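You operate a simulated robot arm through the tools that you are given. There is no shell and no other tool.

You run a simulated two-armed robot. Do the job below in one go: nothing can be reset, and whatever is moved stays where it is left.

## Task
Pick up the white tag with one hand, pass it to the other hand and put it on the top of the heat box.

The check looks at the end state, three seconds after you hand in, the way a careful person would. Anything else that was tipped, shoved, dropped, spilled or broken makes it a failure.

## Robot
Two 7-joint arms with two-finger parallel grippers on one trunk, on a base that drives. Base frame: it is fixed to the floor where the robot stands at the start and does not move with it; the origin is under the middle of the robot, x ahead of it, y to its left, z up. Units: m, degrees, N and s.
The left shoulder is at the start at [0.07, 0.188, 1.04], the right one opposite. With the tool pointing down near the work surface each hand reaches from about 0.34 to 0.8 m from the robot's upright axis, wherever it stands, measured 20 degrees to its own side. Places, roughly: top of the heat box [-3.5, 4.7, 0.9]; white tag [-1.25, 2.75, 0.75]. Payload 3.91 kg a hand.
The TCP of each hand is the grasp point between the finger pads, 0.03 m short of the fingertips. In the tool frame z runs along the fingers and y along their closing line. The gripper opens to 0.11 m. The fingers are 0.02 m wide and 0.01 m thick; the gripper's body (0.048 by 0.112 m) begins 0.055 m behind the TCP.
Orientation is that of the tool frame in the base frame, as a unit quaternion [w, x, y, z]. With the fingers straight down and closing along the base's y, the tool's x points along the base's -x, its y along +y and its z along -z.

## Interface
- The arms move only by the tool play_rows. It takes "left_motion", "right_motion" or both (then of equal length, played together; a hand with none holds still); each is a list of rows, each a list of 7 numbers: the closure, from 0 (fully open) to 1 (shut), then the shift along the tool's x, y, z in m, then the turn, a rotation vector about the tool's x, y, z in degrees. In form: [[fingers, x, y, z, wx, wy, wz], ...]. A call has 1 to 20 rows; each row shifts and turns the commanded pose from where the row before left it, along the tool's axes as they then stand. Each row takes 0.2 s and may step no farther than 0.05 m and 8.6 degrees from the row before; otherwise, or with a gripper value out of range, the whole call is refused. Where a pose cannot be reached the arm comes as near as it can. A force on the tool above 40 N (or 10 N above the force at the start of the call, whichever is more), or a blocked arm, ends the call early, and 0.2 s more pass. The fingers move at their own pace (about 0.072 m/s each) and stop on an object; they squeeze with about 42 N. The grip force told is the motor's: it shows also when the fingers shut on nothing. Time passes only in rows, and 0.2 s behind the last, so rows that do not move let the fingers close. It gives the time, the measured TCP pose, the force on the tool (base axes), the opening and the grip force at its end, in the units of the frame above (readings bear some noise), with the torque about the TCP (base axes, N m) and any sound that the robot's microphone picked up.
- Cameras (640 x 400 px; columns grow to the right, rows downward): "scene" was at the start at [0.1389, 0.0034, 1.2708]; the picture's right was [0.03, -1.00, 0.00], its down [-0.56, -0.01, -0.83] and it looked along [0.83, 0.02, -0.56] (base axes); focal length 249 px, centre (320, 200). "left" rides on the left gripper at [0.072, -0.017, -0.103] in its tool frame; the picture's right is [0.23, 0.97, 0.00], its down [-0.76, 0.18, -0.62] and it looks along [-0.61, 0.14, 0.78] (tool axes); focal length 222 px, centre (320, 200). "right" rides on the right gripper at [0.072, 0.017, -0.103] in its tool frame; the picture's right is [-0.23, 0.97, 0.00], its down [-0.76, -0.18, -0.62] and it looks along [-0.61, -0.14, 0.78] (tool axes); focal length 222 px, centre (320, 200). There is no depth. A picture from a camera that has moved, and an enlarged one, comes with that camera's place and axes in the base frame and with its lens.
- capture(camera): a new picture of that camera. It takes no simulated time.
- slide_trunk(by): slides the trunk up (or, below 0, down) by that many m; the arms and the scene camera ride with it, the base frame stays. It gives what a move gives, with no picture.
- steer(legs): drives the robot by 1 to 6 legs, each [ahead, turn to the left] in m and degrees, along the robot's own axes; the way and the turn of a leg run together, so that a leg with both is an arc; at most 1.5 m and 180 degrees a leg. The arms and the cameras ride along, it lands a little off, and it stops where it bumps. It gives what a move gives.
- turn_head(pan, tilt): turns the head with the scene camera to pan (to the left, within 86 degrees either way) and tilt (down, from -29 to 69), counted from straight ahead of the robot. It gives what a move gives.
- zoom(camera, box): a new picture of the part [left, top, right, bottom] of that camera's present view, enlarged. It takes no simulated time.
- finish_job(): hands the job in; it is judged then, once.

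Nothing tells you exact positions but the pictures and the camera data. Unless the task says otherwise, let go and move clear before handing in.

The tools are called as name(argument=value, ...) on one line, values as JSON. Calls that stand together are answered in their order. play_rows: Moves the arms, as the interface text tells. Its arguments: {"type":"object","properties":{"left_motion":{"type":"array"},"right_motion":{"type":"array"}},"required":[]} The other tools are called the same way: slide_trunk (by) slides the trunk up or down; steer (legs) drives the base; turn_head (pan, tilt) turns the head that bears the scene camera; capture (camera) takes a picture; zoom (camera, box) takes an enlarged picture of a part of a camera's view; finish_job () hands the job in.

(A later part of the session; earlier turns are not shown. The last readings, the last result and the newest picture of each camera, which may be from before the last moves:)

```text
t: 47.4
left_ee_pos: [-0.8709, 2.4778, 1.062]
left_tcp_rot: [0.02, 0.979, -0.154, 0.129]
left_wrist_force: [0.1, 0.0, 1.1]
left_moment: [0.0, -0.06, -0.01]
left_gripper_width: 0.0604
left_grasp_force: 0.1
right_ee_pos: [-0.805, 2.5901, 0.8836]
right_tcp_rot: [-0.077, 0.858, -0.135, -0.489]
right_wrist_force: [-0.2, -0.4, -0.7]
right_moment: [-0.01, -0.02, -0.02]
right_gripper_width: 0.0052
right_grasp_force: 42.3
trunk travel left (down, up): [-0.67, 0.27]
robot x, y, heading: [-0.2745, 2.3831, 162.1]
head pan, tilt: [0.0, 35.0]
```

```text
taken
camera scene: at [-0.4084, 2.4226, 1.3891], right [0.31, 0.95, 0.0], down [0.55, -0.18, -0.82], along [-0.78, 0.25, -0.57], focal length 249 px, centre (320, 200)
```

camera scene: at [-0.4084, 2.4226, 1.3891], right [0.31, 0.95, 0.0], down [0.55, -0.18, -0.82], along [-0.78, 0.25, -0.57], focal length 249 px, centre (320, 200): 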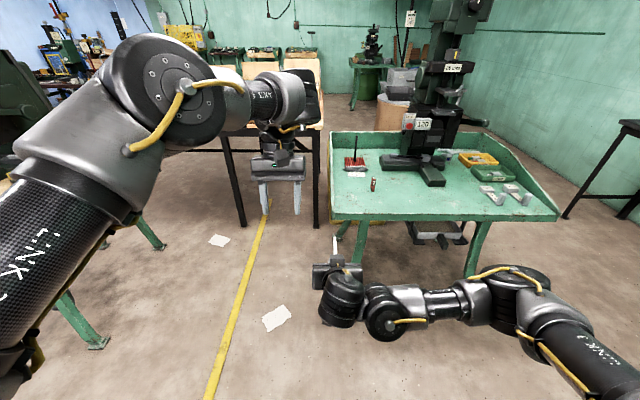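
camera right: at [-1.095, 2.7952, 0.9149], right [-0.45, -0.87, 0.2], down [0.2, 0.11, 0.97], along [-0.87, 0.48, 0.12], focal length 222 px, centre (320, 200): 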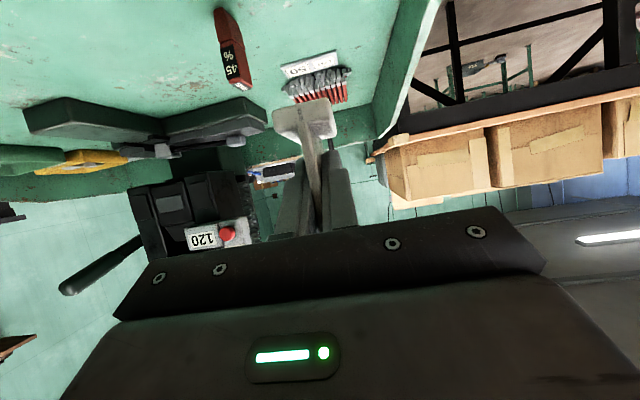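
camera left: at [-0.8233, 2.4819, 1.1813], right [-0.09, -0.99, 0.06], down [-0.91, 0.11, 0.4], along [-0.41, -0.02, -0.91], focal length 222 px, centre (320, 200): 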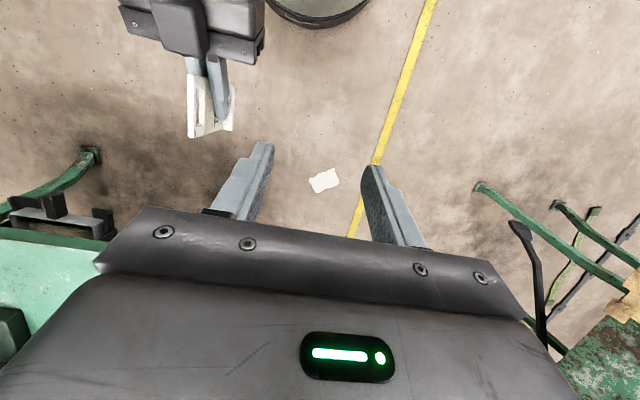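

play_rows(left_motion=[[0.45, -0.012, -0.0423, 0, 0, 0, 0], [0.45, -0.012, -0.0423, 0, 0, 0, 0], [0.45, -0.012, -0.0423, 0, 0, 0, 0], [0.45, 0, 0, 0, 0, 0, 0]])

capture(camera="left")

zoom(camera="scene", box=[260, 140, 440, 340])

```text
t: 48.4
left_ee_pos: [-0.8148, 2.5872, 1.0405]
left_tcp_rot: [0.018, 0.979, -0.154, 0.129]
left_wrist_force: [-0.1, -0.2, 0.2]
left_moment: [0.03, 0.0, 0.0]
left_gripper_width: 0.0604
left_grasp_force: 0.2
left hand out of reach, approached as far as the arm can: row 1, 2, 3
right_ee_pos: [-0.8065, 2.589, 0.884]
right_tcp_rot: [-0.077, 0.858, -0.133, -0.489]
right_wrist_force: [0.1, -0.6, 0.3]
right_moment: [0.02, 0.0, -0.01]
right_gripper_width: 0.005
right_grasp_force: 42.3
trunk travel left (down, up): [-0.67, 0.27]
robot x, y, heading: [-0.2727, 2.3793, 162.1]
head pan, tilt: [0.0, 35.0]
```

```text
taken
camera left: at [-0.7678, 2.5904, 1.1589], right [-0.09, -0.99, 0.05], down [-0.91, 0.1, 0.41], along [-0.41, -0.01, -0.91], focal length 222 px, centre (320, 200)
```

left: 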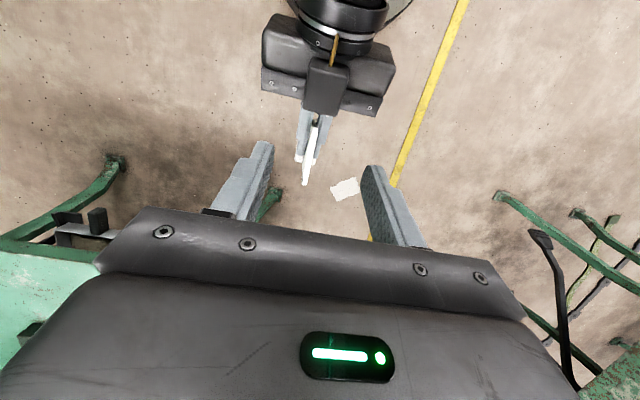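

```text
2.00 times, centred on (350, 240) of scene
camera zoom: at [-0.4091, 2.4209, 1.3891], right [0.31, 0.95, 0.0], down [0.55, -0.17, -0.82], along [-0.78, 0.25, -0.57], focal length 497 px, centre (260, 120)
```

zoom: 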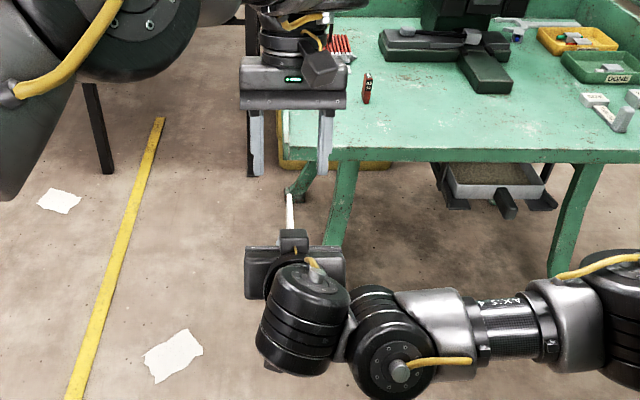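

play_rows(left_motion=[[0.45, -0.0252, -0.0024, 0.011, 0, 0, 0], [0.45, -0.0252, -0.0024, 0.011, 0, 0, 0], [0.45, 0, 0, 0, 0, 0, 0]])

```text
t: 49.2
left_ee_pos: [-0.8231, 2.5859, 1.0002]
left_tcp_rot: [0.018, 0.98, -0.153, 0.127]
left_wrist_force: [-0.3, -0.2, 0.5]
left_moment: [0.02, -0.02, -0.02]
left_gripper_width: 0.0606
left_grasp_force: 0.0
left hand out of reach, approached as far as the arm can: row 1, 2
right_ee_pos: [-0.8068, 2.59, 0.8836]
right_tcp_rot: [-0.077, 0.858, -0.134, -0.491]
right_wrist_force: [1.5, -0.2, -0.3]
right_moment: [0.02, -0.01, -0.01]
right_gripper_width: 0.005
right_grasp_force: 41.9
trunk travel left (down, up): [-0.67, 0.27]
robot x, y, heading: [-0.2787, 2.3778, 161.9]
head pan, tilt: [0.0, 35.0]
```

The left arm stays at its forward limit, so I will bring the right hand with the tag another 0.06 m nearer, which moves the tag under the left fingers.

play_rows(right_motion=[[1, 0.0101, 0, -0.0173, 0, 0, 0], [1, 0.0101, 0, -0.0173, 0, 0, 0], [1, 0.0101, 0, -0.0173, 0, 0, 0], [1, 0, 0, 0, 0, 0, 0]])

capture(camera="left")

zoom(camera="scene", box=[260, 140, 440, 340])

```text
t: 50.2
left_ee_pos: [-0.824, 2.5853, 1.001]
left_tcp_rot: [0.019, 0.98, -0.155, 0.127]
left_wrist_force: [0.6, -0.6, 0.4]
left_moment: [-0.01, -0.02, 0.0]
left_gripper_width: 0.0606
left_grasp_force: 0.1
right_ee_pos: [-0.7488, 2.5716, 0.886]
right_tcp_rot: [-0.076, 0.858, -0.133, -0.491]
right_wrist_force: [0.4, 0.0, -0.8]
right_moment: [0.0, -0.03, -0.01]
right_gripper_width: 0.0055
right_grasp_force: 41.6
trunk travel left (down, up): [-0.67, 0.27]
robot x, y, heading: [-0.2741, 2.3812, 161.6]
head pan, tilt: [0.0, 35.0]
```

```text
taken
camera left: at [-0.7762, 2.5896, 1.1185], right [-0.09, -0.99, 0.06], down [-0.91, 0.1, 0.41], along [-0.41, -0.01, -0.91], focal length 222 px, centre (320, 200)
```

left: 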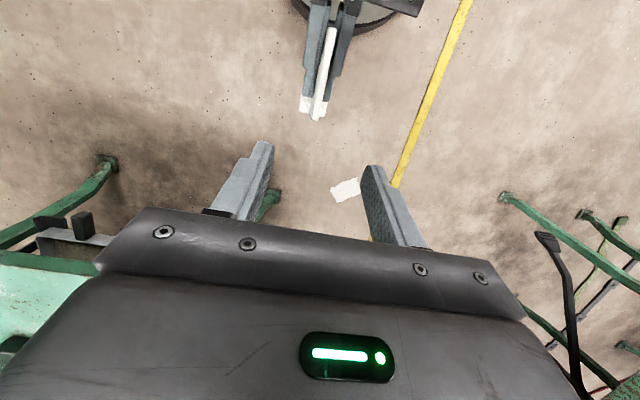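

```text
2.00 times, centred on (350, 240) of scene
camera zoom: at [-0.4082, 2.4226, 1.3891], right [0.31, 0.95, 0.0], down [0.55, -0.18, -0.82], along [-0.78, 0.25, -0.57], focal length 497 px, centre (260, 120)
```

zoom: 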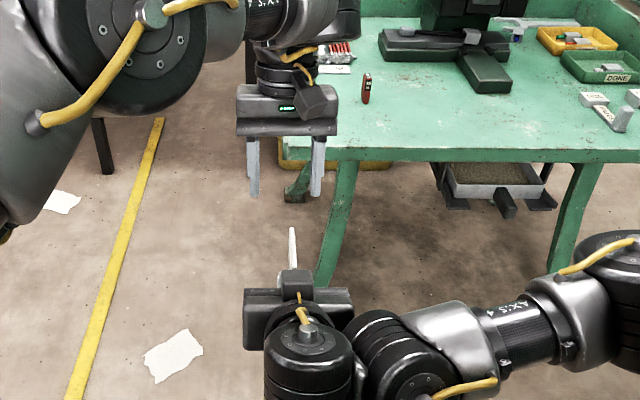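

zoom(camera="left", box=[240, 0, 400, 160])

```text
2.50 times, centred on (320, 80) of left
camera zoom: at [-0.7762, 2.5896, 1.1185], right [-0.09, -0.99, 0.06], down [-0.91, 0.1, 0.41], along [-0.41, -0.01, -0.91], focal length 555 px, centre (320, 500)
```

zoom: 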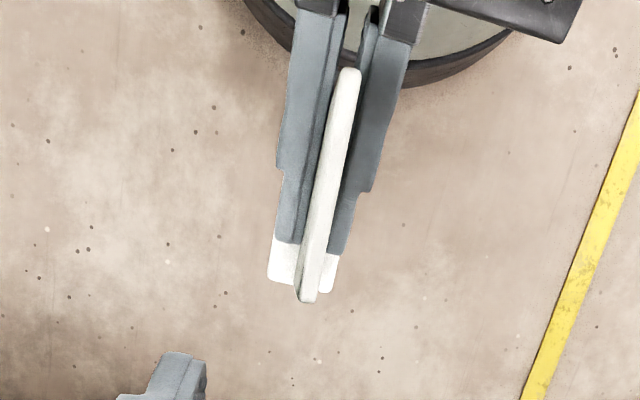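

The tag lies about 8 mm to the right of the left hand's centre line and slightly nearer to me. I will centre the left hand and descend most of the way, then check.

play_rows(left_motion=[[0.45, 0.0262, -0.0085, 0, 0, 0, 0], [0.45, 0, 0, 0.025, 0, 0, 0], [0.45, 0, 0, 0.02, 0, 0, 0], [0.45, 0, 0, 0, 0, 0, 0]])

capture(camera="left")

zoom(camera="scene", box=[260, 140, 440, 340])

capture(camera="right")

```text
t: 51.2
left_ee_pos: [-0.7853, 2.5824, 0.9632]
left_tcp_rot: [0.02, 0.979, -0.154, 0.129]
left_wrist_force: [-0.6, 0.4, -0.4]
left_moment: [0.01, 0.01, -0.02]
left_gripper_width: 0.0603
left_grasp_force: 0.0
right_ee_pos: [-0.75, 2.5708, 0.8867]
right_tcp_rot: [-0.077, 0.858, -0.135, -0.49]
right_wrist_force: [0.1, -0.2, -0.2]
right_moment: [-0.01, -0.01, 0.0]
right_gripper_width: 0.0052
right_grasp_force: 41.7
trunk travel left (down, up): [-0.67, 0.27]
robot x, y, heading: [-0.2783, 2.3768, 162.0]
head pan, tilt: [0.0, 35.0]
```

```text
taken
camera left: at [-0.7389, 2.586, 1.0824], right [-0.09, -0.99, 0.06], down [-0.91, 0.11, 0.41], along [-0.41, -0.02, -0.91], focal length 222 px, centre (320, 200)
```

left: 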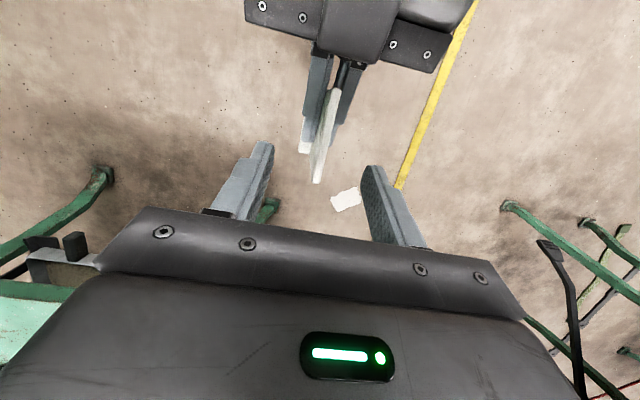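

```text
2.00 times, centred on (350, 240) of scene
camera zoom: at [-0.4075, 2.4225, 1.3892], right [0.31, 0.95, 0.0], down [0.55, -0.18, -0.82], along [-0.78, 0.25, -0.57], focal length 497 px, centre (260, 120)
```

zoom: 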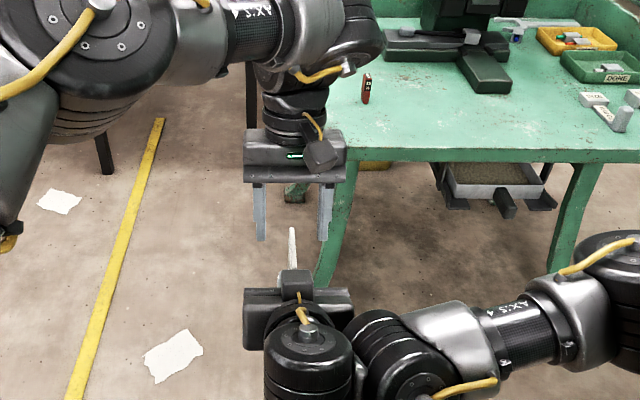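

```text
taken
camera right: at [-0.6354, 2.5168, 0.876], right [-0.41, -0.89, 0.2], down [0.2, 0.12, 0.97], along [-0.89, 0.43, 0.13], focal length 222 px, centre (320, 200)
```

right: 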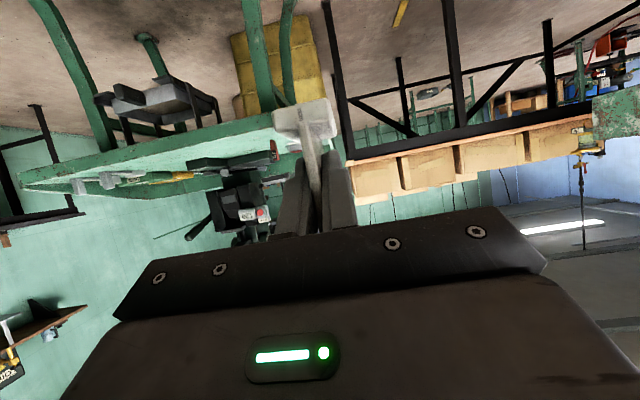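

The plate is centred between the left fingers. I will descend the remaining 32 mm onto the top of the tag.

play_rows(left_motion=[[0.45, -0.0006, 0, 0.016, 0, 0, 0], [0.45, -0.0006, 0, 0.016, 0, 0, 0], [0.45, 0, 0, 0, 0, 0, 0]])

zoom(camera="left", box=[220, 60, 420, 260])

zoom(camera="scene", box=[260, 180, 380, 300])

```text
t: 52.0
left_ee_pos: [-0.7786, 2.5796, 0.9321]
left_tcp_rot: [0.02, 0.979, -0.154, 0.128]
left_wrist_force: [-0.7, -0.7, -0.6]
left_moment: [-0.01, 0.01, 0.0]
left_gripper_width: 0.0604
left_grasp_force: 0.0
right_ee_pos: [-0.7506, 2.5719, 0.8855]
right_tcp_rot: [-0.077, 0.858, -0.134, -0.49]
right_wrist_force: [-0.8, 0.2, -0.5]
right_moment: [0.01, -0.01, -0.04]
right_gripper_width: 0.0053
right_grasp_force: 42.0
trunk travel left (down, up): [-0.67, 0.27]
robot x, y, heading: [-0.2757, 2.3762, 162.1]
head pan, tilt: [0.0, 35.0]
```

```text
2.00 times, centred on (320, 160) of left
camera zoom: at [-0.7314, 2.5838, 1.0503], right [-0.09, -0.99, 0.06], down [-0.91, 0.11, 0.4], along [-0.41, -0.02, -0.91], focal length 444 px, centre (320, 280)
```

zoom: 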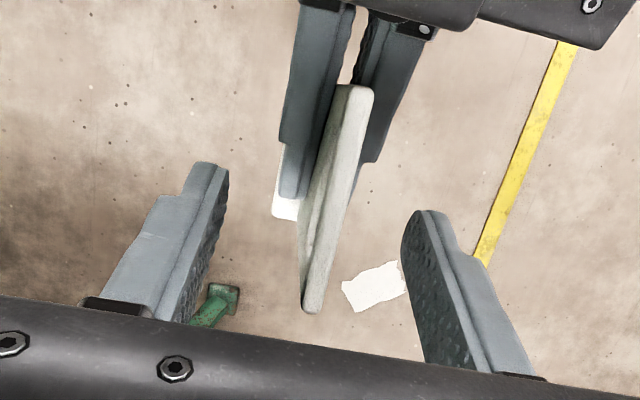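

```text
3.33 times, centred on (320, 240) of scene
camera zoom: at [-0.4078, 2.4225, 1.3892], right [0.31, 0.95, 0.0], down [0.55, -0.18, -0.82], along [-0.78, 0.25, -0.57], focal length 829 px, centre (320, 67)
```

zoom: 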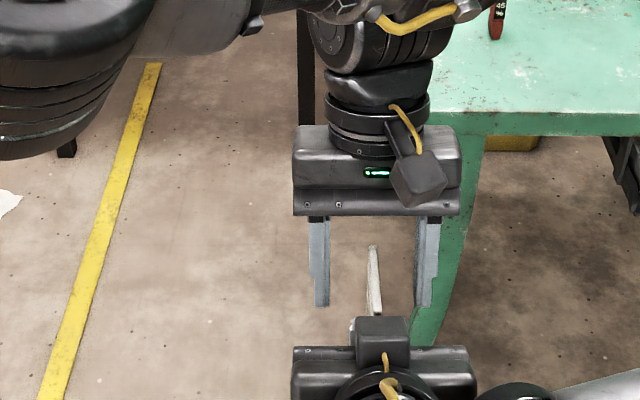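

The plate top is between the left pads, about 43 mm in from the tips, and clear of the right fingers. I will close the left gripper.

play_rows(left_motion=[[0.7, 0, 0, 0, 0, 0, 0], [0.85, 0, 0, 0, 0, 0, 0], [1, 0, 0, 0, 0, 0, 0], [1, 0, 0, 0, 0, 0, 0], [1, 0, 0, 0, 0, 0, 0]])

zoom(camera="left", box=[220, 60, 420, 260])

zoom(camera="scene", box=[260, 180, 380, 300])

```text
t: 53.2
left_ee_pos: [-0.7791, 2.5804, 0.9324]
left_tcp_rot: [0.021, 0.979, -0.155, 0.129]
left_wrist_force: [1.1, 2.6, -0.3]
left_moment: [0.13, -0.02, 0.09]
left_gripper_width: 0.0055
left_grasp_force: 41.9
right_ee_pos: [-0.7498, 2.5716, 0.8857]
right_tcp_rot: [-0.077, 0.858, -0.133, -0.491]
right_wrist_force: [-0.7, -2.7, 0.3]
right_moment: [0.03, -0.04, 0.02]
right_gripper_width: 0.0053
right_grasp_force: 42.7
trunk travel left (down, up): [-0.67, 0.27]
robot x, y, heading: [-0.276, 2.3794, 162.2]
head pan, tilt: [0.0, 35.0]
```

```text
2.00 times, centred on (320, 160) of left
camera zoom: at [-0.7316, 2.5839, 1.0504], right [-0.09, -0.99, 0.06], down [-0.91, 0.11, 0.4], along [-0.41, -0.02, -0.91], focal length 444 px, centre (320, 280)
```

zoom: 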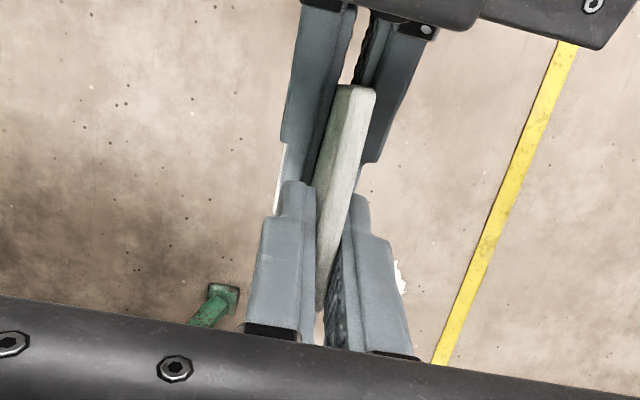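

```text
3.33 times, centred on (320, 240) of scene
camera zoom: at [-0.4081, 2.4225, 1.3891], right [0.31, 0.95, 0.0], down [0.55, -0.18, -0.82], along [-0.78, 0.25, -0.57], focal length 829 px, centre (320, 67)
```

zoom: 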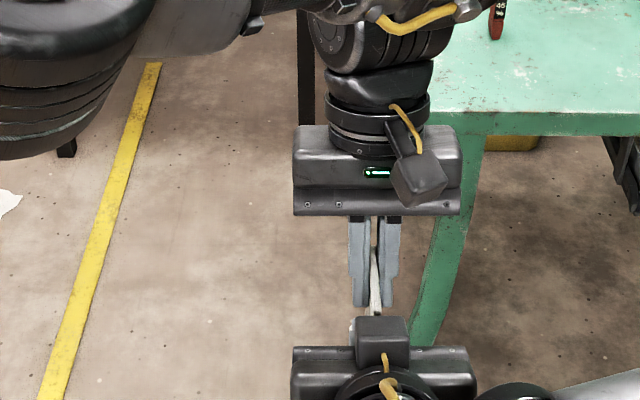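

Both hands hold the tag, each closed to about 5 mm. Now I will open the right hand and pull it straight back off the tag.

play_rows(right_motion=[[0.8, 0, 0, 0, 0, 0, 0], [0.5, 0, 0, 0, 0, 0, 0], [0.4, 0, 0, 0, 0, 0, 0], [0.4, 0, 0, 0, 0, 0, 0]])

zoom(camera="left", box=[220, 60, 420, 260])

```text
t: 54.2
left_ee_pos: [-0.7783, 2.5799, 0.9321]
left_tcp_rot: [0.02, 0.979, -0.154, 0.129]
left_wrist_force: [-0.5, 0.5, -0.5]
left_moment: [0.0, 0.0, 0.01]
left_gripper_width: 0.0054
left_grasp_force: 43.2
right_ee_pos: [-0.749, 2.5714, 0.8856]
right_tcp_rot: [-0.077, 0.858, -0.134, -0.49]
right_wrist_force: [-0.1, 0.1, -0.1]
right_moment: [-0.03, 0.03, 0.01]
right_gripper_width: 0.0657
right_grasp_force: 0.0
trunk travel left (down, up): [-0.67, 0.27]
robot x, y, heading: [-0.2721, 2.3783, 161.8]
head pan, tilt: [0.0, 35.0]
```

```text
2.00 times, centred on (320, 160) of left
camera zoom: at [-0.7317, 2.5838, 1.0503], right [-0.09, -0.99, 0.06], down [-0.91, 0.11, 0.4], along [-0.41, -0.02, -0.91], focal length 444 px, centre (320, 280)
```

zoom: 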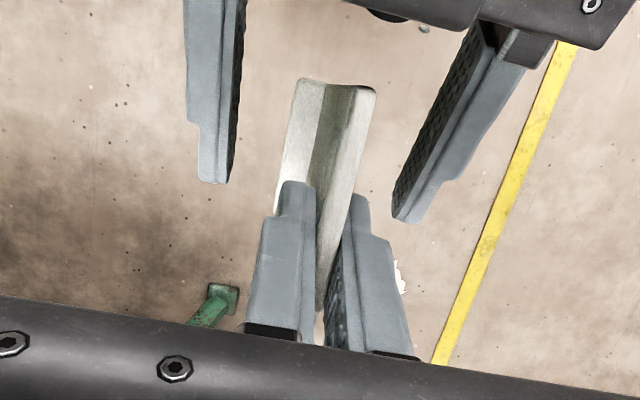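

The left hand holds the tag alone. I will withdraw the right hand backwards and out to its own side.

play_rows(right_motion=[[0.4, 0.0125, 0, -0.0215, 0, 0, 0], [0.4, 0.0125, 0, -0.0215, 0, 0, 0], [0.4, 0.0125, 0, -0.0215, 0, 0, 0], [0.4, 0, -0.03, 0, 0, 0, 0], [0.4, 0, -0.04, 0, 0, 0, 0], [0.4, 0, -0.04, 0, 0, 0, 0], [0.4, 0, -0.04, 0, 0, 0, 0], [0.4, 0, -0.04, 0, 0, 0, 0], [0.4, 0, 0, 0, 0, 0, 0]])

capture(camera="left")

capture(camera="scene")

```text
t: 56.2
left_ee_pos: [-0.7777, 2.5804, 0.9317]
left_tcp_rot: [0.021, 0.98, -0.153, 0.129]
left_wrist_force: [-0.8, -0.4, 0.2]
left_moment: [0.02, 0.0, -0.01]
left_gripper_width: 0.0053
left_grasp_force: 42.3
right_ee_pos: [-0.6381, 2.6958, 0.8843]
right_tcp_rot: [-0.076, 0.858, -0.134, -0.49]
right_wrist_force: [0.3, 0.1, -0.1]
right_moment: [-0.01, -0.02, -0.03]
right_gripper_width: 0.0661
right_grasp_force: 0.1
right hand out of reach, approached as far as the arm can: row 3, 8
trunk travel left (down, up): [-0.67, 0.27]
robot x, y, heading: [-0.2789, 2.3776, 162.5]
head pan, tilt: [0.0, 35.0]
```

```text
taken
camera left: at [-0.7314, 2.5842, 1.0504], right [-0.09, -0.99, 0.06], down [-0.91, 0.11, 0.4], along [-0.41, -0.02, -0.91], focal length 222 px, centre (320, 200)
```

left: 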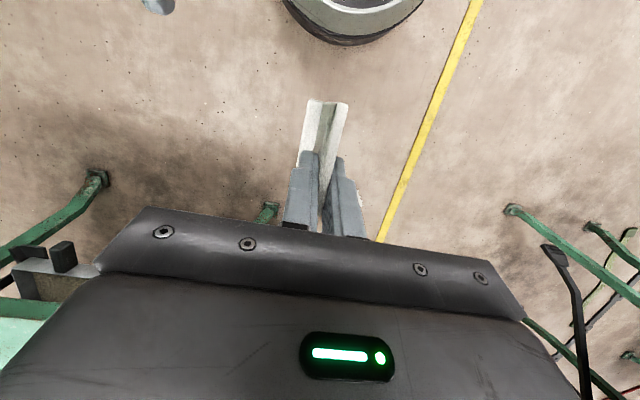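

```text
taken
camera scene: at [-0.4076, 2.4231, 1.3891], right [0.31, 0.95, 0.0], down [0.55, -0.18, -0.82], along [-0.78, 0.25, -0.57], focal length 249 px, centre (320, 200)
```

scene: 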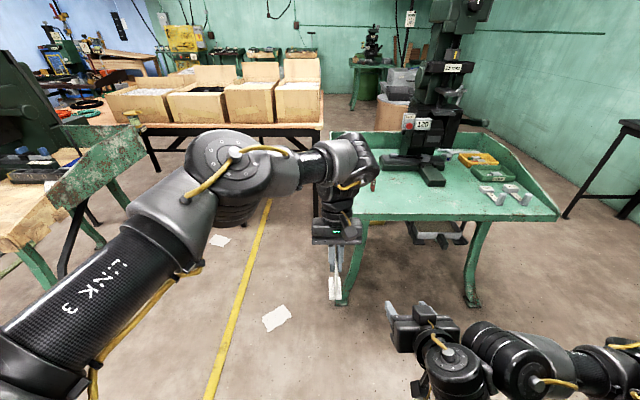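

The handover worked: the tag is in the left hand and the right hand is free. The room is aligned with heading 162°, and the way to the heat box runs round the right end of the green table. I will put the arms in a compact pose, raise the trunk a bit, and drive that way in steps.

play_rows(left_motion=[[1, 0, 0.04, 0, 0, 0, 0], [1, 0, 0.04, 0, 0, 0, 0], [1, 0, 0.04, 0, 0, 0, 0], [1, 0, 0.04, 0, 0, 0, 0], [1, 0, 0, 0, 0, 0, 0]], right_motion=[[0.4, -0.0126, 0, 0.0215, 0, 0, 0], [0.4, -0.0126, 0, 0.0215, 0, 0, 0], [0.4, -0.0126, 0, 0.0215, 0, 0, 0], [0.4, -0.0126, 0, 0.0215, 0, 0, 0], [0.4, 0, 0, 0, 0, 0, 0]])

slide_trunk(by=0.1)

steer(legs=[[0, -67]])

turn_head(pan=0, tilt=30)

capture(camera="scene")

```text
t: 57.4
left_ee_pos: [-0.8281, 2.4281, 0.9332]
left_tcp_rot: [0.021, 0.979, -0.154, 0.129]
left_wrist_force: [0.2, 0.0, 0.0]
left_moment: [0.01, -0.01, -0.02]
left_gripper_width: 0.0053
left_grasp_force: 42.2
right_ee_pos: [-0.7333, 2.7283, 0.883]
right_tcp_rot: [-0.077, 0.858, -0.135, -0.49]
right_wrist_force: [0.4, -0.4, 0.1]
right_moment: [0.01, -0.02, 0.02]
right_gripper_width: 0.0661
right_grasp_force: 0.0
trunk travel left (down, up): [-0.67, 0.27]
robot x, y, heading: [-0.2784, 2.3792, 162.1]
head pan, tilt: [0.0, 35.0]
```

```text
t: 58.8
left_ee_pos: [-0.8302, 2.4268, 1.0327]
left_tcp_rot: [0.02, 0.979, -0.154, 0.129]
left_wrist_force: [-0.1, 0.0, -0.9]
left_moment: [0.0, 0.0, 0.0]
left_gripper_width: 0.0053
left_grasp_force: 42.0
right_ee_pos: [-0.7316, 2.7275, 0.9805]
right_tcp_rot: [-0.078, 0.858, -0.135, -0.49]
right_wrist_force: [-0.2, 0.1, -0.4]
right_moment: [0.01, 0.04, -0.01]
right_gripper_width: 0.0659
right_grasp_force: 0.1
trunk travel left (down, up): [-0.77, 0.17]
robot x, y, heading: [-0.2755, 2.3773, 162.4]
head pan, tilt: [0.0, 35.0]
```

```text
t: 62.1
left_ee_pos: [-0.4522, 2.9054, 1.032]
left_tcp_rot: [0.087, 0.734, -0.667, 0.096]
left_wrist_force: [0.2, -0.4, -0.3]
left_moment: [-0.01, -0.02, 0.02]
left_gripper_width: 0.0053
left_grasp_force: 42.0
right_ee_pos: [-0.1364, 2.936, 0.9814]
right_tcp_rot: [-0.333, 0.643, -0.583, -0.367]
right_wrist_force: [0.1, 0.4, -0.9]
right_moment: [-0.01, -0.02, -0.02]
right_gripper_width: 0.066
right_grasp_force: 0.0
trunk travel left (down, up): [-0.77, 0.17]
robot x, y, heading: [-0.2792, 2.3732, 95.5]
head pan, tilt: [0.0, 35.0]
```

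```text
t: 62.7
left_ee_pos: [-0.4517, 2.905, 1.0326]
left_tcp_rot: [0.088, 0.734, -0.667, 0.097]
left_wrist_force: [0.4, -0.4, -1.2]
left_moment: [0.01, 0.0, 0.01]
left_gripper_width: 0.0054
left_grasp_force: 41.9
right_ee_pos: [-0.1369, 2.9357, 0.9822]
right_tcp_rot: [-0.334, 0.643, -0.584, -0.367]
right_wrist_force: [-0.6, -0.4, -0.3]
right_moment: [0.0, 0.02, -0.01]
right_gripper_width: 0.066
right_grasp_force: 0.0
trunk travel left (down, up): [-0.77, 0.17]
robot x, y, heading: [-0.2768, 2.3821, 95.6]
head pan, tilt: [0.0, 30.0]
```

```text
taken
camera scene: at [-0.2896, 2.52, 1.4969], right [1.0, 0.1, 0.0], down [0.05, -0.5, -0.87], along [-0.08, 0.86, -0.5], focal length 249 px, centre (320, 200)
```

scene: 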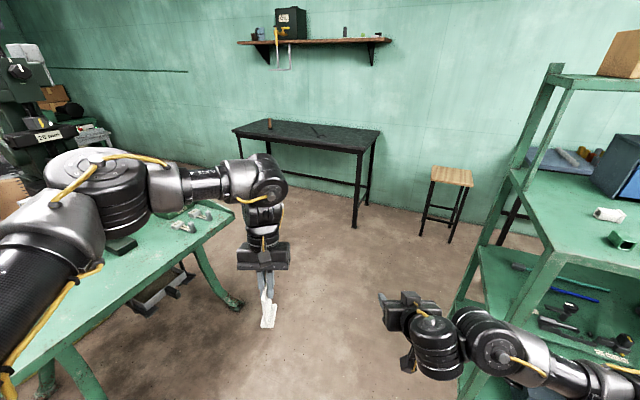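

turn_head(pan=-60, tilt=35)

capture(camera="scene")

```text
t: 64.0
left_ee_pos: [-0.4525, 2.9053, 1.0317]
left_tcp_rot: [0.087, 0.734, -0.667, 0.097]
left_wrist_force: [-0.1, 0.2, -0.9]
left_moment: [-0.02, 0.0, -0.04]
left_gripper_width: 0.0056
left_grasp_force: 42.1
right_ee_pos: [-0.1371, 2.9352, 0.9815]
right_tcp_rot: [-0.334, 0.643, -0.583, -0.367]
right_wrist_force: [-0.2, -0.2, 0.1]
right_moment: [0.02, 0.0, -0.01]
right_gripper_width: 0.0659
right_grasp_force: 0.1
trunk travel left (down, up): [-0.77, 0.17]
robot x, y, heading: [-0.2781, 2.3752, 95.6]
head pan, tilt: [-60.0, 35.0]
```

```text
taken
camera scene: at [-0.2096, 2.4812, 1.4891], right [0.58, -0.81, 0.0], down [-0.47, -0.33, -0.82], along [0.67, 0.48, -0.57], focal length 249 px, centre (320, 200)
```

scene: 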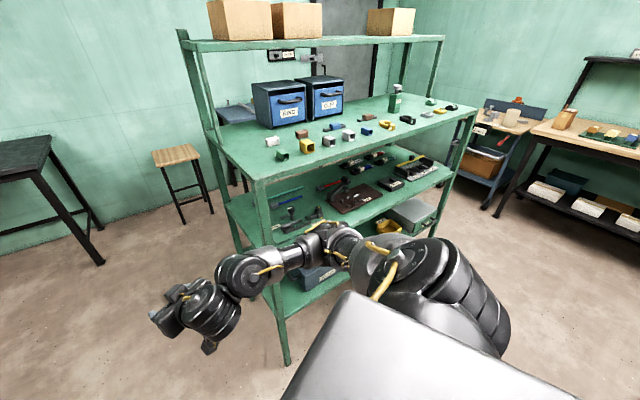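

The right elbow would pass too close to the green rack on this line. I will go back to heading 162°, move forward to widen the gap, and then turn right into the lane between the rack and the table.

steer(legs=[[0, 66.5], [0.44, 0], [0, -90]])

capture(camera="scene")

turn_head(pan=20, tilt=25)

capture(camera="scene")

```text
t: 73.4
left_ee_pos: [-0.6299, 3.0663, 1.0322]
left_tcp_rot: [-0.106, -0.578, 0.806, -0.076]
left_wrist_force: [-0.3, 0.3, -1.0]
left_moment: [0.02, -0.01, -0.01]
left_gripper_width: 0.0056
left_grasp_force: 41.7
right_ee_pos: [-0.3299, 2.9638, 0.9829]
right_tcp_rot: [0.403, -0.507, 0.704, 0.29]
right_wrist_force: [-0.3, 0.1, 0.4]
right_moment: [0.01, -0.01, 0.02]
right_gripper_width: 0.0662
right_grasp_force: 0.2
trunk travel left (down, up): [-0.77, 0.17]
robot x, y, heading: [-0.6849, 2.511, 71.4]
head pan, tilt: [-60.0, 35.0]
```

```text
taken
camera scene: at [-0.5818, 2.579, 1.4891], right [0.2, -0.98, 0.0], down [-0.56, -0.11, -0.82], along [0.8, 0.16, -0.57], focal length 249 px, centre (320, 200)
```

scene: 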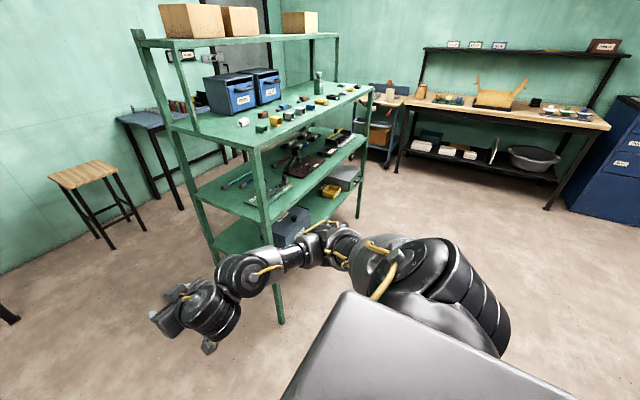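

```text
t: 74.9
left_ee_pos: [-0.6291, 3.066, 1.0318]
left_tcp_rot: [-0.106, -0.578, 0.806, -0.075]
left_wrist_force: [0.5, -0.2, -0.5]
left_moment: [-0.01, -0.01, 0.02]
left_gripper_width: 0.0053
left_grasp_force: 42.3
right_ee_pos: [-0.3291, 2.9637, 0.9825]
right_tcp_rot: [0.403, -0.507, 0.705, 0.29]
right_wrist_force: [-0.1, -0.4, 0.0]
right_moment: [0.03, -0.02, -0.02]
right_gripper_width: 0.0661
right_grasp_force: 0.0
trunk travel left (down, up): [-0.77, 0.17]
robot x, y, heading: [-0.6798, 2.5097, 71.3]
head pan, tilt: [20.0, 25.0]
```

```text
taken
camera scene: at [-0.6703, 2.6538, 1.5049], right [1.0, 0.02, 0.0], down [0.01, -0.42, -0.91], along [-0.02, 0.91, -0.42], focal length 249 px, centre (320, 200)
```

scene: 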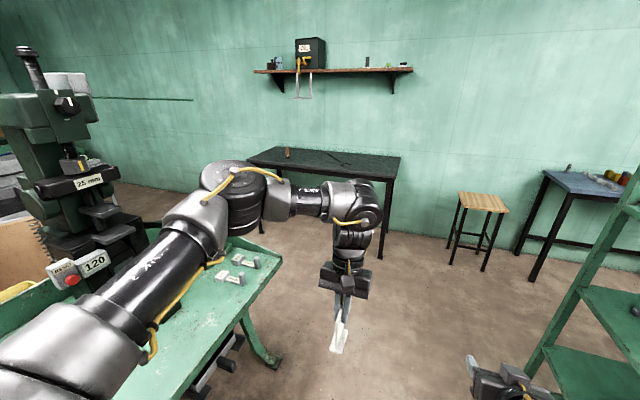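

The rack clearance looks fine now, and the black table ahead is tall, with its front at about 1.8 m along this direction. I will drive 1.43 m along the lane, stop short of it, and turn left to face the heat box corner.

steer(legs=[[0.7, 0], [0.73, 0]])

turn_head(pan=0, tilt=25)

capture(camera="scene")

turn_head(pan=75, tilt=20)

capture(camera="scene")

```text
t: 82.3
left_ee_pos: [-0.1921, 4.4146, 1.0336]
left_tcp_rot: [-0.105, -0.583, 0.802, -0.077]
left_wrist_force: [-0.4, -0.4, 0.0]
left_moment: [0.01, 0.01, 0.0]
left_gripper_width: 0.0054
left_grasp_force: 41.7
right_ee_pos: [0.1114, 4.3181, 0.982]
right_tcp_rot: [0.401, -0.512, 0.701, 0.292]
right_wrist_force: [0.5, 0.1, 0.1]
right_moment: [0.02, -0.03, 0.01]
right_gripper_width: 0.0659
right_grasp_force: 0.0
trunk travel left (down, up): [-0.77, 0.17]
robot x, y, heading: [-0.2382, 3.8659, 72.3]
head pan, tilt: [20.0, 25.0]
```

```text
t: 83.1
left_ee_pos: [-0.1912, 4.4144, 1.0312]
left_tcp_rot: [-0.105, -0.584, 0.801, -0.079]
left_wrist_force: [-0.4, -0.4, -0.5]
left_moment: [-0.03, -0.03, -0.04]
left_gripper_width: 0.0055
left_grasp_force: 42.2
right_ee_pos: [0.1101, 4.319, 0.9818]
right_tcp_rot: [0.401, -0.512, 0.701, 0.292]
right_wrist_force: [-0.1, -0.5, 0.6]
right_moment: [0.0, -0.03, 0.0]
right_gripper_width: 0.0659
right_grasp_force: 0.1
trunk travel left (down, up): [-0.77, 0.17]
robot x, y, heading: [-0.2368, 3.859, 72.1]
head pan, tilt: [0.0, 25.0]
```

```text
taken
camera scene: at [-0.195, 3.9985, 1.5049], right [0.95, -0.31, 0.0], down [-0.13, -0.4, -0.91], along [0.28, 0.86, -0.42], focal length 249 px, centre (320, 200)
```

scene: 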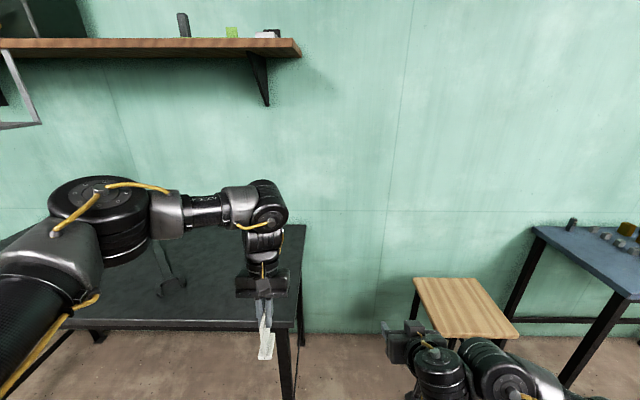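

```text
t: 84.6
left_ee_pos: [-0.1916, 4.4147, 1.0315]
left_tcp_rot: [-0.107, -0.584, 0.801, -0.076]
left_wrist_force: [-0.2, 0.1, -0.1]
left_moment: [-0.02, -0.03, -0.02]
left_gripper_width: 0.0053
left_grasp_force: 42.7
right_ee_pos: [0.1108, 4.3178, 0.9826]
right_tcp_rot: [0.401, -0.512, 0.701, 0.293]
right_wrist_force: [-0.6, 0.9, -0.3]
right_moment: [0.02, 0.0, -0.01]
right_gripper_width: 0.066
right_grasp_force: 0.0
trunk travel left (down, up): [-0.77, 0.17]
robot x, y, heading: [-0.2414, 3.8613, 72.2]
head pan, tilt: [75.0, 20.0]
```

```text
taken
camera scene: at [-0.3012, 3.9614, 1.513], right [0.54, 0.84, 0.0], down [0.29, -0.19, -0.94], along [-0.79, 0.51, -0.34], focal length 249 px, centre (320, 200)
```

scene: 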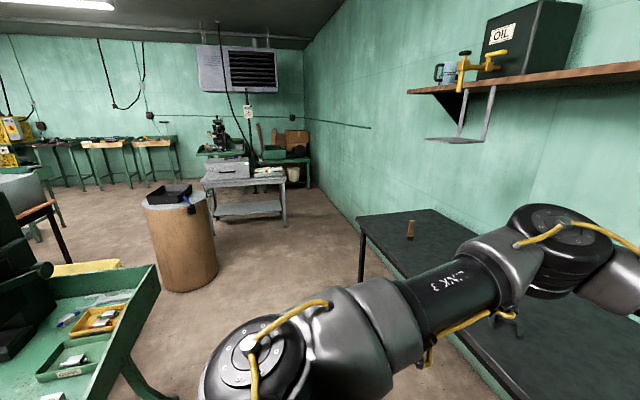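

I can now see the grey heat box on a small grey bench in the far corner, with a drum carrying a black tray in front and to its left. I will zoom in on it.

zoom(camera="scene", box=[140, 110, 330, 240])

zoom(camera="scene", box=[190, 120, 300, 200])

```text
3.08 times, centred on (235, 175) of scene
camera zoom: at [-0.3012, 3.9614, 1.513], right [0.54, 0.84, 0.0], down [0.29, -0.19, -0.94], along [-0.79, 0.51, -0.34], focal length 765 px, centre (582, 277)
```

zoom: 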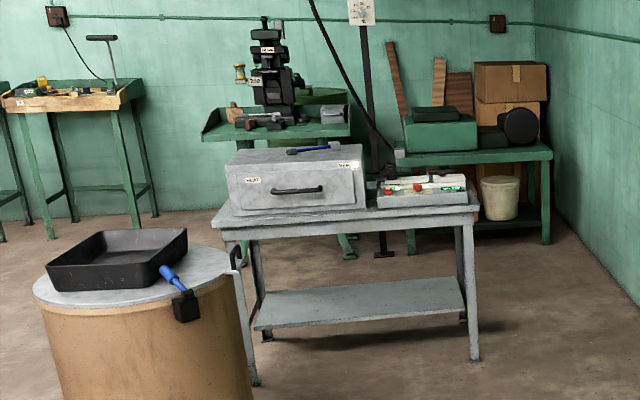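

```text
5.00 times, centred on (245, 160) of scene
camera zoom: at [-0.3012, 3.9614, 1.513], right [0.54, 0.84, 0.0], down [0.29, -0.19, -0.94], along [-0.79, 0.51, -0.34], focal length 1243 px, centre (695, 400)
```

zoom: 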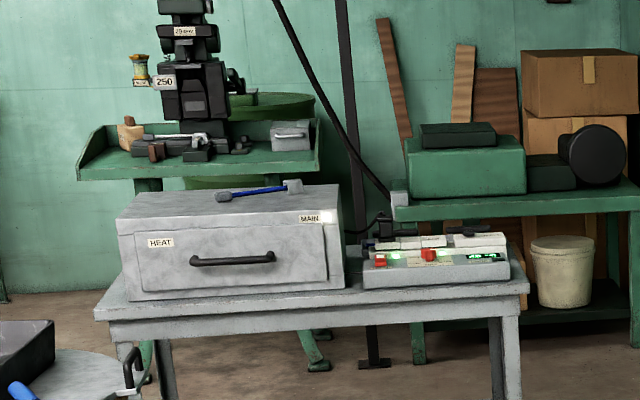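

The heat box has a blue-handled hammer lying towards the back of its top, while its front-left part is free. I will turn left to face the corner and drive in between the green table and the black table.

steer(legs=[[0, 87.5], [0.7, 0], [0.7, 0]])

turn_head(pan=0, tilt=25)

capture(camera="scene")

```text
t: 95.6
left_ee_pos: [-2.0973, 4.3882, 1.0318]
left_tcp_rot: [0.021, 0.978, -0.165, 0.129]
left_wrist_force: [0.9, 0.8, -0.3]
left_moment: [0.02, -0.01, -0.01]
left_gripper_width: 0.0052
left_grasp_force: 42.2
right_ee_pos: [-1.9944, 4.688, 0.9826]
right_tcp_rot: [-0.081, 0.857, -0.142, -0.489]
right_wrist_force: [0.0, 0.1, 1.0]
right_moment: [-0.02, 0.01, 0.01]
right_gripper_width: 0.0661
right_grasp_force: 0.0
trunk travel left (down, up): [-0.77, 0.17]
robot x, y, heading: [-1.5418, 4.3281, 161.0]
head pan, tilt: [75.0, 20.0]
```

```text
t: 97.0
left_ee_pos: [-2.0976, 4.3884, 1.0323]
left_tcp_rot: [0.022, 0.978, -0.165, 0.129]
left_wrist_force: [0.3, -0.6, 0.4]
left_moment: [0.02, 0.0, -0.02]
left_gripper_width: 0.0054
left_grasp_force: 42.1
right_ee_pos: [-1.995, 4.6881, 0.9828]
right_tcp_rot: [-0.081, 0.857, -0.142, -0.489]
right_wrist_force: [0.6, 0.1, -0.5]
right_moment: [0.03, 0.0, 0.02]
right_gripper_width: 0.066
right_grasp_force: 0.1
trunk travel left (down, up): [-0.77, 0.17]
robot x, y, heading: [-1.5443, 4.3317, 160.9]
head pan, tilt: [0.0, 25.0]
```

```text
taken
camera scene: at [-1.6807, 4.3768, 1.5049], right [0.33, 0.95, 0.0], down [0.4, -0.14, -0.91], along [-0.86, 0.29, -0.42], focal length 249 px, centre (320, 200)
```

scene: 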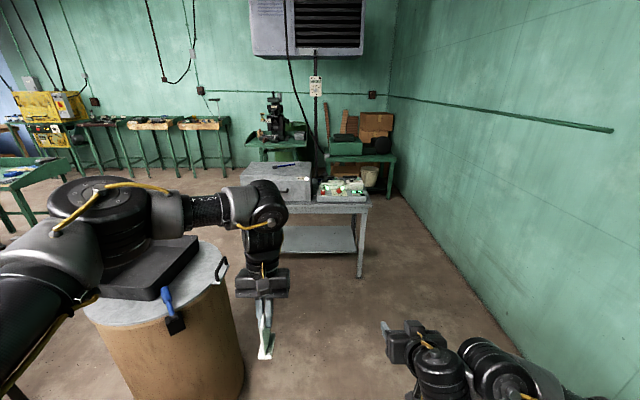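

zoom(camera="scene", box=[225, 140, 385, 240])

```text
4.00 times, centred on (305, 190) of scene
camera zoom: at [-1.6807, 4.3768, 1.5049], right [0.33, 0.95, 0.0], down [0.4, -0.14, -0.91], along [-0.86, 0.29, -0.42], focal length 994 px, centre (380, 240)
```

zoom: 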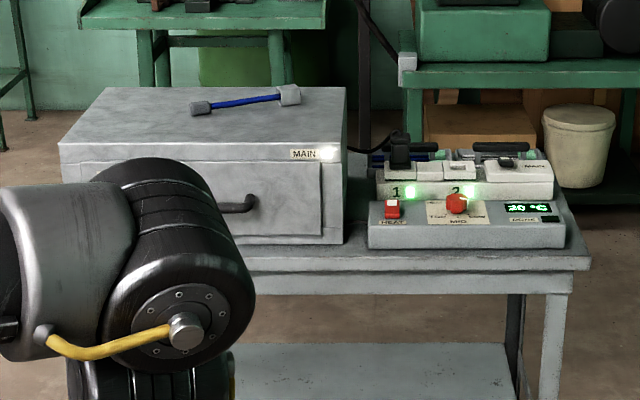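

The heat box top spans roughly 0.5 m × 0.36 m, with its front edge about 1.85 m ahead. The hammer lies in its rear middle and right part, and the front-left area is free. I will raise the trunk, correct the heading by 2°, and drive 1 m closer past the drum.

slide_trunk(by=0.12)

steer(legs=[[0, 1.5], [0.95, 0]])

turn_head(pan=5, tilt=35)

capture(camera="scene")

turn_head(pan=60, tilt=50)

capture(camera="scene")

```text
t: 98.5
left_ee_pos: [-2.0976, 4.3882, 1.1527]
left_tcp_rot: [0.021, 0.978, -0.163, 0.128]
left_wrist_force: [1.0, -0.4, -1.0]
left_moment: [-0.04, 0.03, 0.01]
left_gripper_width: 0.0056
left_grasp_force: 41.9
right_ee_pos: [-1.9954, 4.687, 1.1024]
right_tcp_rot: [-0.082, 0.857, -0.143, -0.489]
right_wrist_force: [-0.3, 0.6, 0.4]
right_moment: [-0.04, 0.01, -0.03]
right_gripper_width: 0.0658
right_grasp_force: 0.0
trunk travel left (down, up): [-0.89, 0.05]
robot x, y, heading: [-1.5456, 4.3283, 161.0]
head pan, tilt: [0.0, 25.0]
```

```text
t: 103.9
left_ee_pos: [-3.001, 4.6675, 1.153]
left_tcp_rot: [0.021, 0.979, -0.154, 0.129]
left_wrist_force: [-0.5, -0.1, -1.1]
left_moment: [-0.01, 0.04, 0.0]
left_gripper_width: 0.0053
left_grasp_force: 41.8
right_ee_pos: [-2.9045, 4.9689, 1.1029]
right_tcp_rot: [-0.077, 0.858, -0.135, -0.49]
right_wrist_force: [0.4, 0.4, 0.4]
right_moment: [0.01, -0.01, -0.01]
right_gripper_width: 0.066
right_grasp_force: 0.0
trunk travel left (down, up): [-0.89, 0.05]
robot x, y, heading: [-2.4472, 4.6183, 161.9]
head pan, tilt: [0.0, 25.0]
```

```text
t: 104.6
left_ee_pos: [-3.0027, 4.668, 1.153]
left_tcp_rot: [0.02, 0.979, -0.155, 0.129]
left_wrist_force: [0.3, 0.3, -0.6]
left_moment: [0.05, 0.0, 0.0]
left_gripper_width: 0.0053
left_grasp_force: 42.2
right_ee_pos: [-2.9039, 4.9687, 1.1017]
right_tcp_rot: [-0.078, 0.858, -0.135, -0.49]
right_wrist_force: [0.2, 0.0, 0.2]
right_moment: [0.02, -0.03, 0.03]
right_gripper_width: 0.066
right_grasp_force: 0.0
trunk travel left (down, up): [-0.89, 0.05]
robot x, y, heading: [-2.447, 4.6176, 161.6]
head pan, tilt: [5.0, 35.0]
```

```text
taken
camera scene: at [-2.5823, 4.6551, 1.6091], right [0.23, 0.97, 0.0], down [0.56, -0.13, -0.82], along [-0.8, 0.18, -0.57], focal length 249 px, centre (320, 200)
```

scene: 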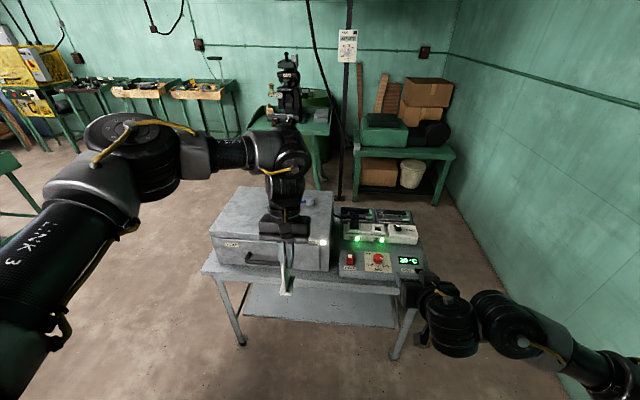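

```text
t: 105.8
left_ee_pos: [-2.9999, 4.6678, 1.1521]
left_tcp_rot: [0.02, 0.979, -0.155, 0.128]
left_wrist_force: [-1.0, 1.1, -0.1]
left_moment: [0.03, -0.02, -0.02]
left_gripper_width: 0.0053
left_grasp_force: 41.9
right_ee_pos: [-2.9034, 4.9683, 1.1021]
right_tcp_rot: [-0.077, 0.857, -0.135, -0.491]
right_wrist_force: [-0.6, -0.4, 0.4]
right_moment: [0.03, -0.01, 0.02]
right_gripper_width: 0.066
right_grasp_force: 0.2
trunk travel left (down, up): [-0.89, 0.05]
robot x, y, heading: [-2.4506, 4.6176, 162.0]
head pan, tilt: [60.0, 50.0]
```

```text
taken
camera scene: at [-2.5536, 4.5837, 1.5874], right [-0.67, 0.74, 0.0], down [0.57, 0.51, -0.64], along [-0.48, -0.43, -0.77], focal length 249 px, centre (320, 200)
```

scene: 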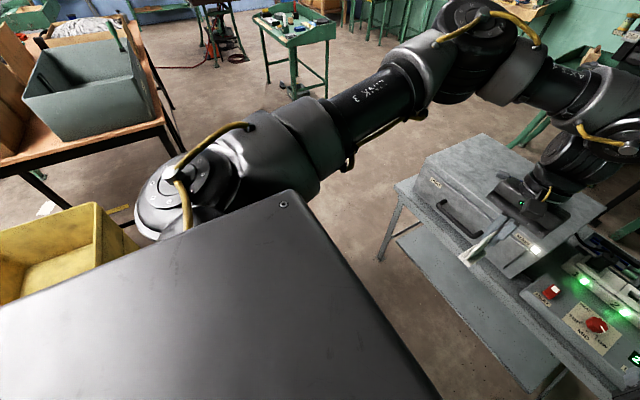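

The robot stands about 0.9 m from the heat box front with no contact so far. I will look straight at the box top and zoom in to measure it.

turn_head(pan=8, tilt=38)

zoom(camera="scene", box=[200, 130, 360, 290])

capture(camera="left")

capture(camera="right")

```text
t: 107.0
left_ee_pos: [-3.0018, 4.6675, 1.153]
left_tcp_rot: [0.021, 0.979, -0.155, 0.129]
left_wrist_force: [0.0, 0.3, -0.6]
left_moment: [0.01, 0.03, -0.02]
left_gripper_width: 0.0053
left_grasp_force: 41.9
right_ee_pos: [-2.9023, 4.9689, 1.1024]
right_tcp_rot: [-0.078, 0.858, -0.135, -0.49]
right_wrist_force: [0.1, -0.5, 0.4]
right_moment: [0.02, -0.06, -0.03]
right_gripper_width: 0.0659
right_grasp_force: 0.1
trunk travel left (down, up): [-0.89, 0.05]
robot x, y, heading: [-2.4477, 4.618, 162.2]
head pan, tilt: [8.0, 38.0]
```

```text
2.50 times, centred on (280, 210) of scene
camera zoom: at [-2.5812, 4.65, 1.6045], right [0.17, 0.98, 0.0], down [0.61, -0.11, -0.79], along [-0.78, 0.14, -0.62], focal length 622 px, centre (420, 175)
```

zoom: 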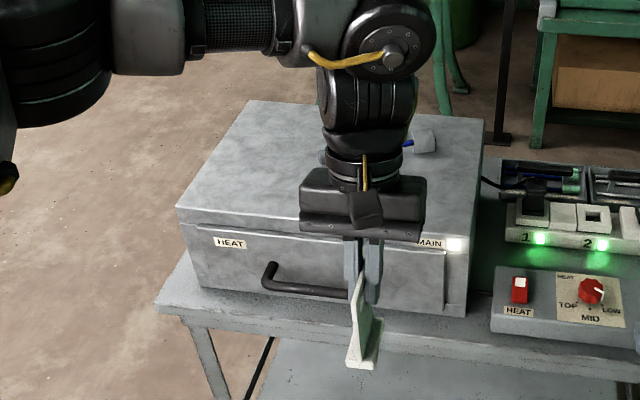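

```text
taken
camera left: at [-2.9543, 4.6708, 1.2709], right [-0.09, -0.99, 0.06], down [-0.91, 0.11, 0.4], along [-0.41, -0.02, -0.91], focal length 222 px, centre (320, 200)
```

left: 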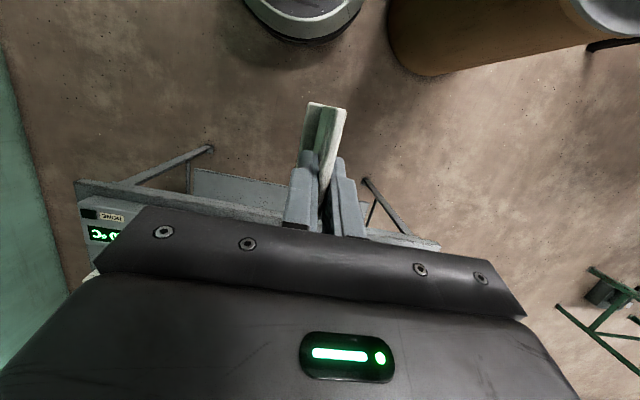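

```text
taken
camera right: at [-2.7896, 4.9138, 1.0924], right [-0.41, -0.89, 0.2], down [0.2, 0.12, 0.97], along [-0.89, 0.44, 0.13], focal length 222 px, centre (320, 200)
```

right: 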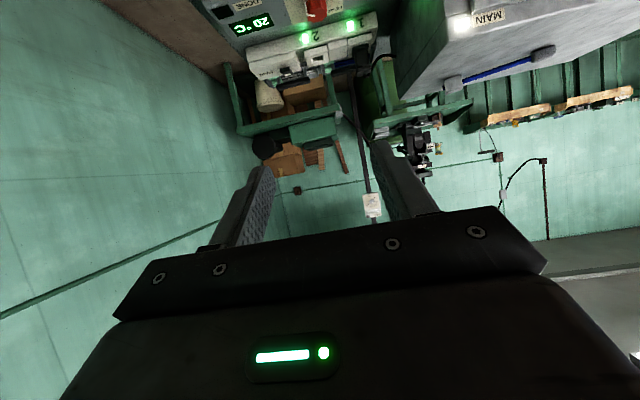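

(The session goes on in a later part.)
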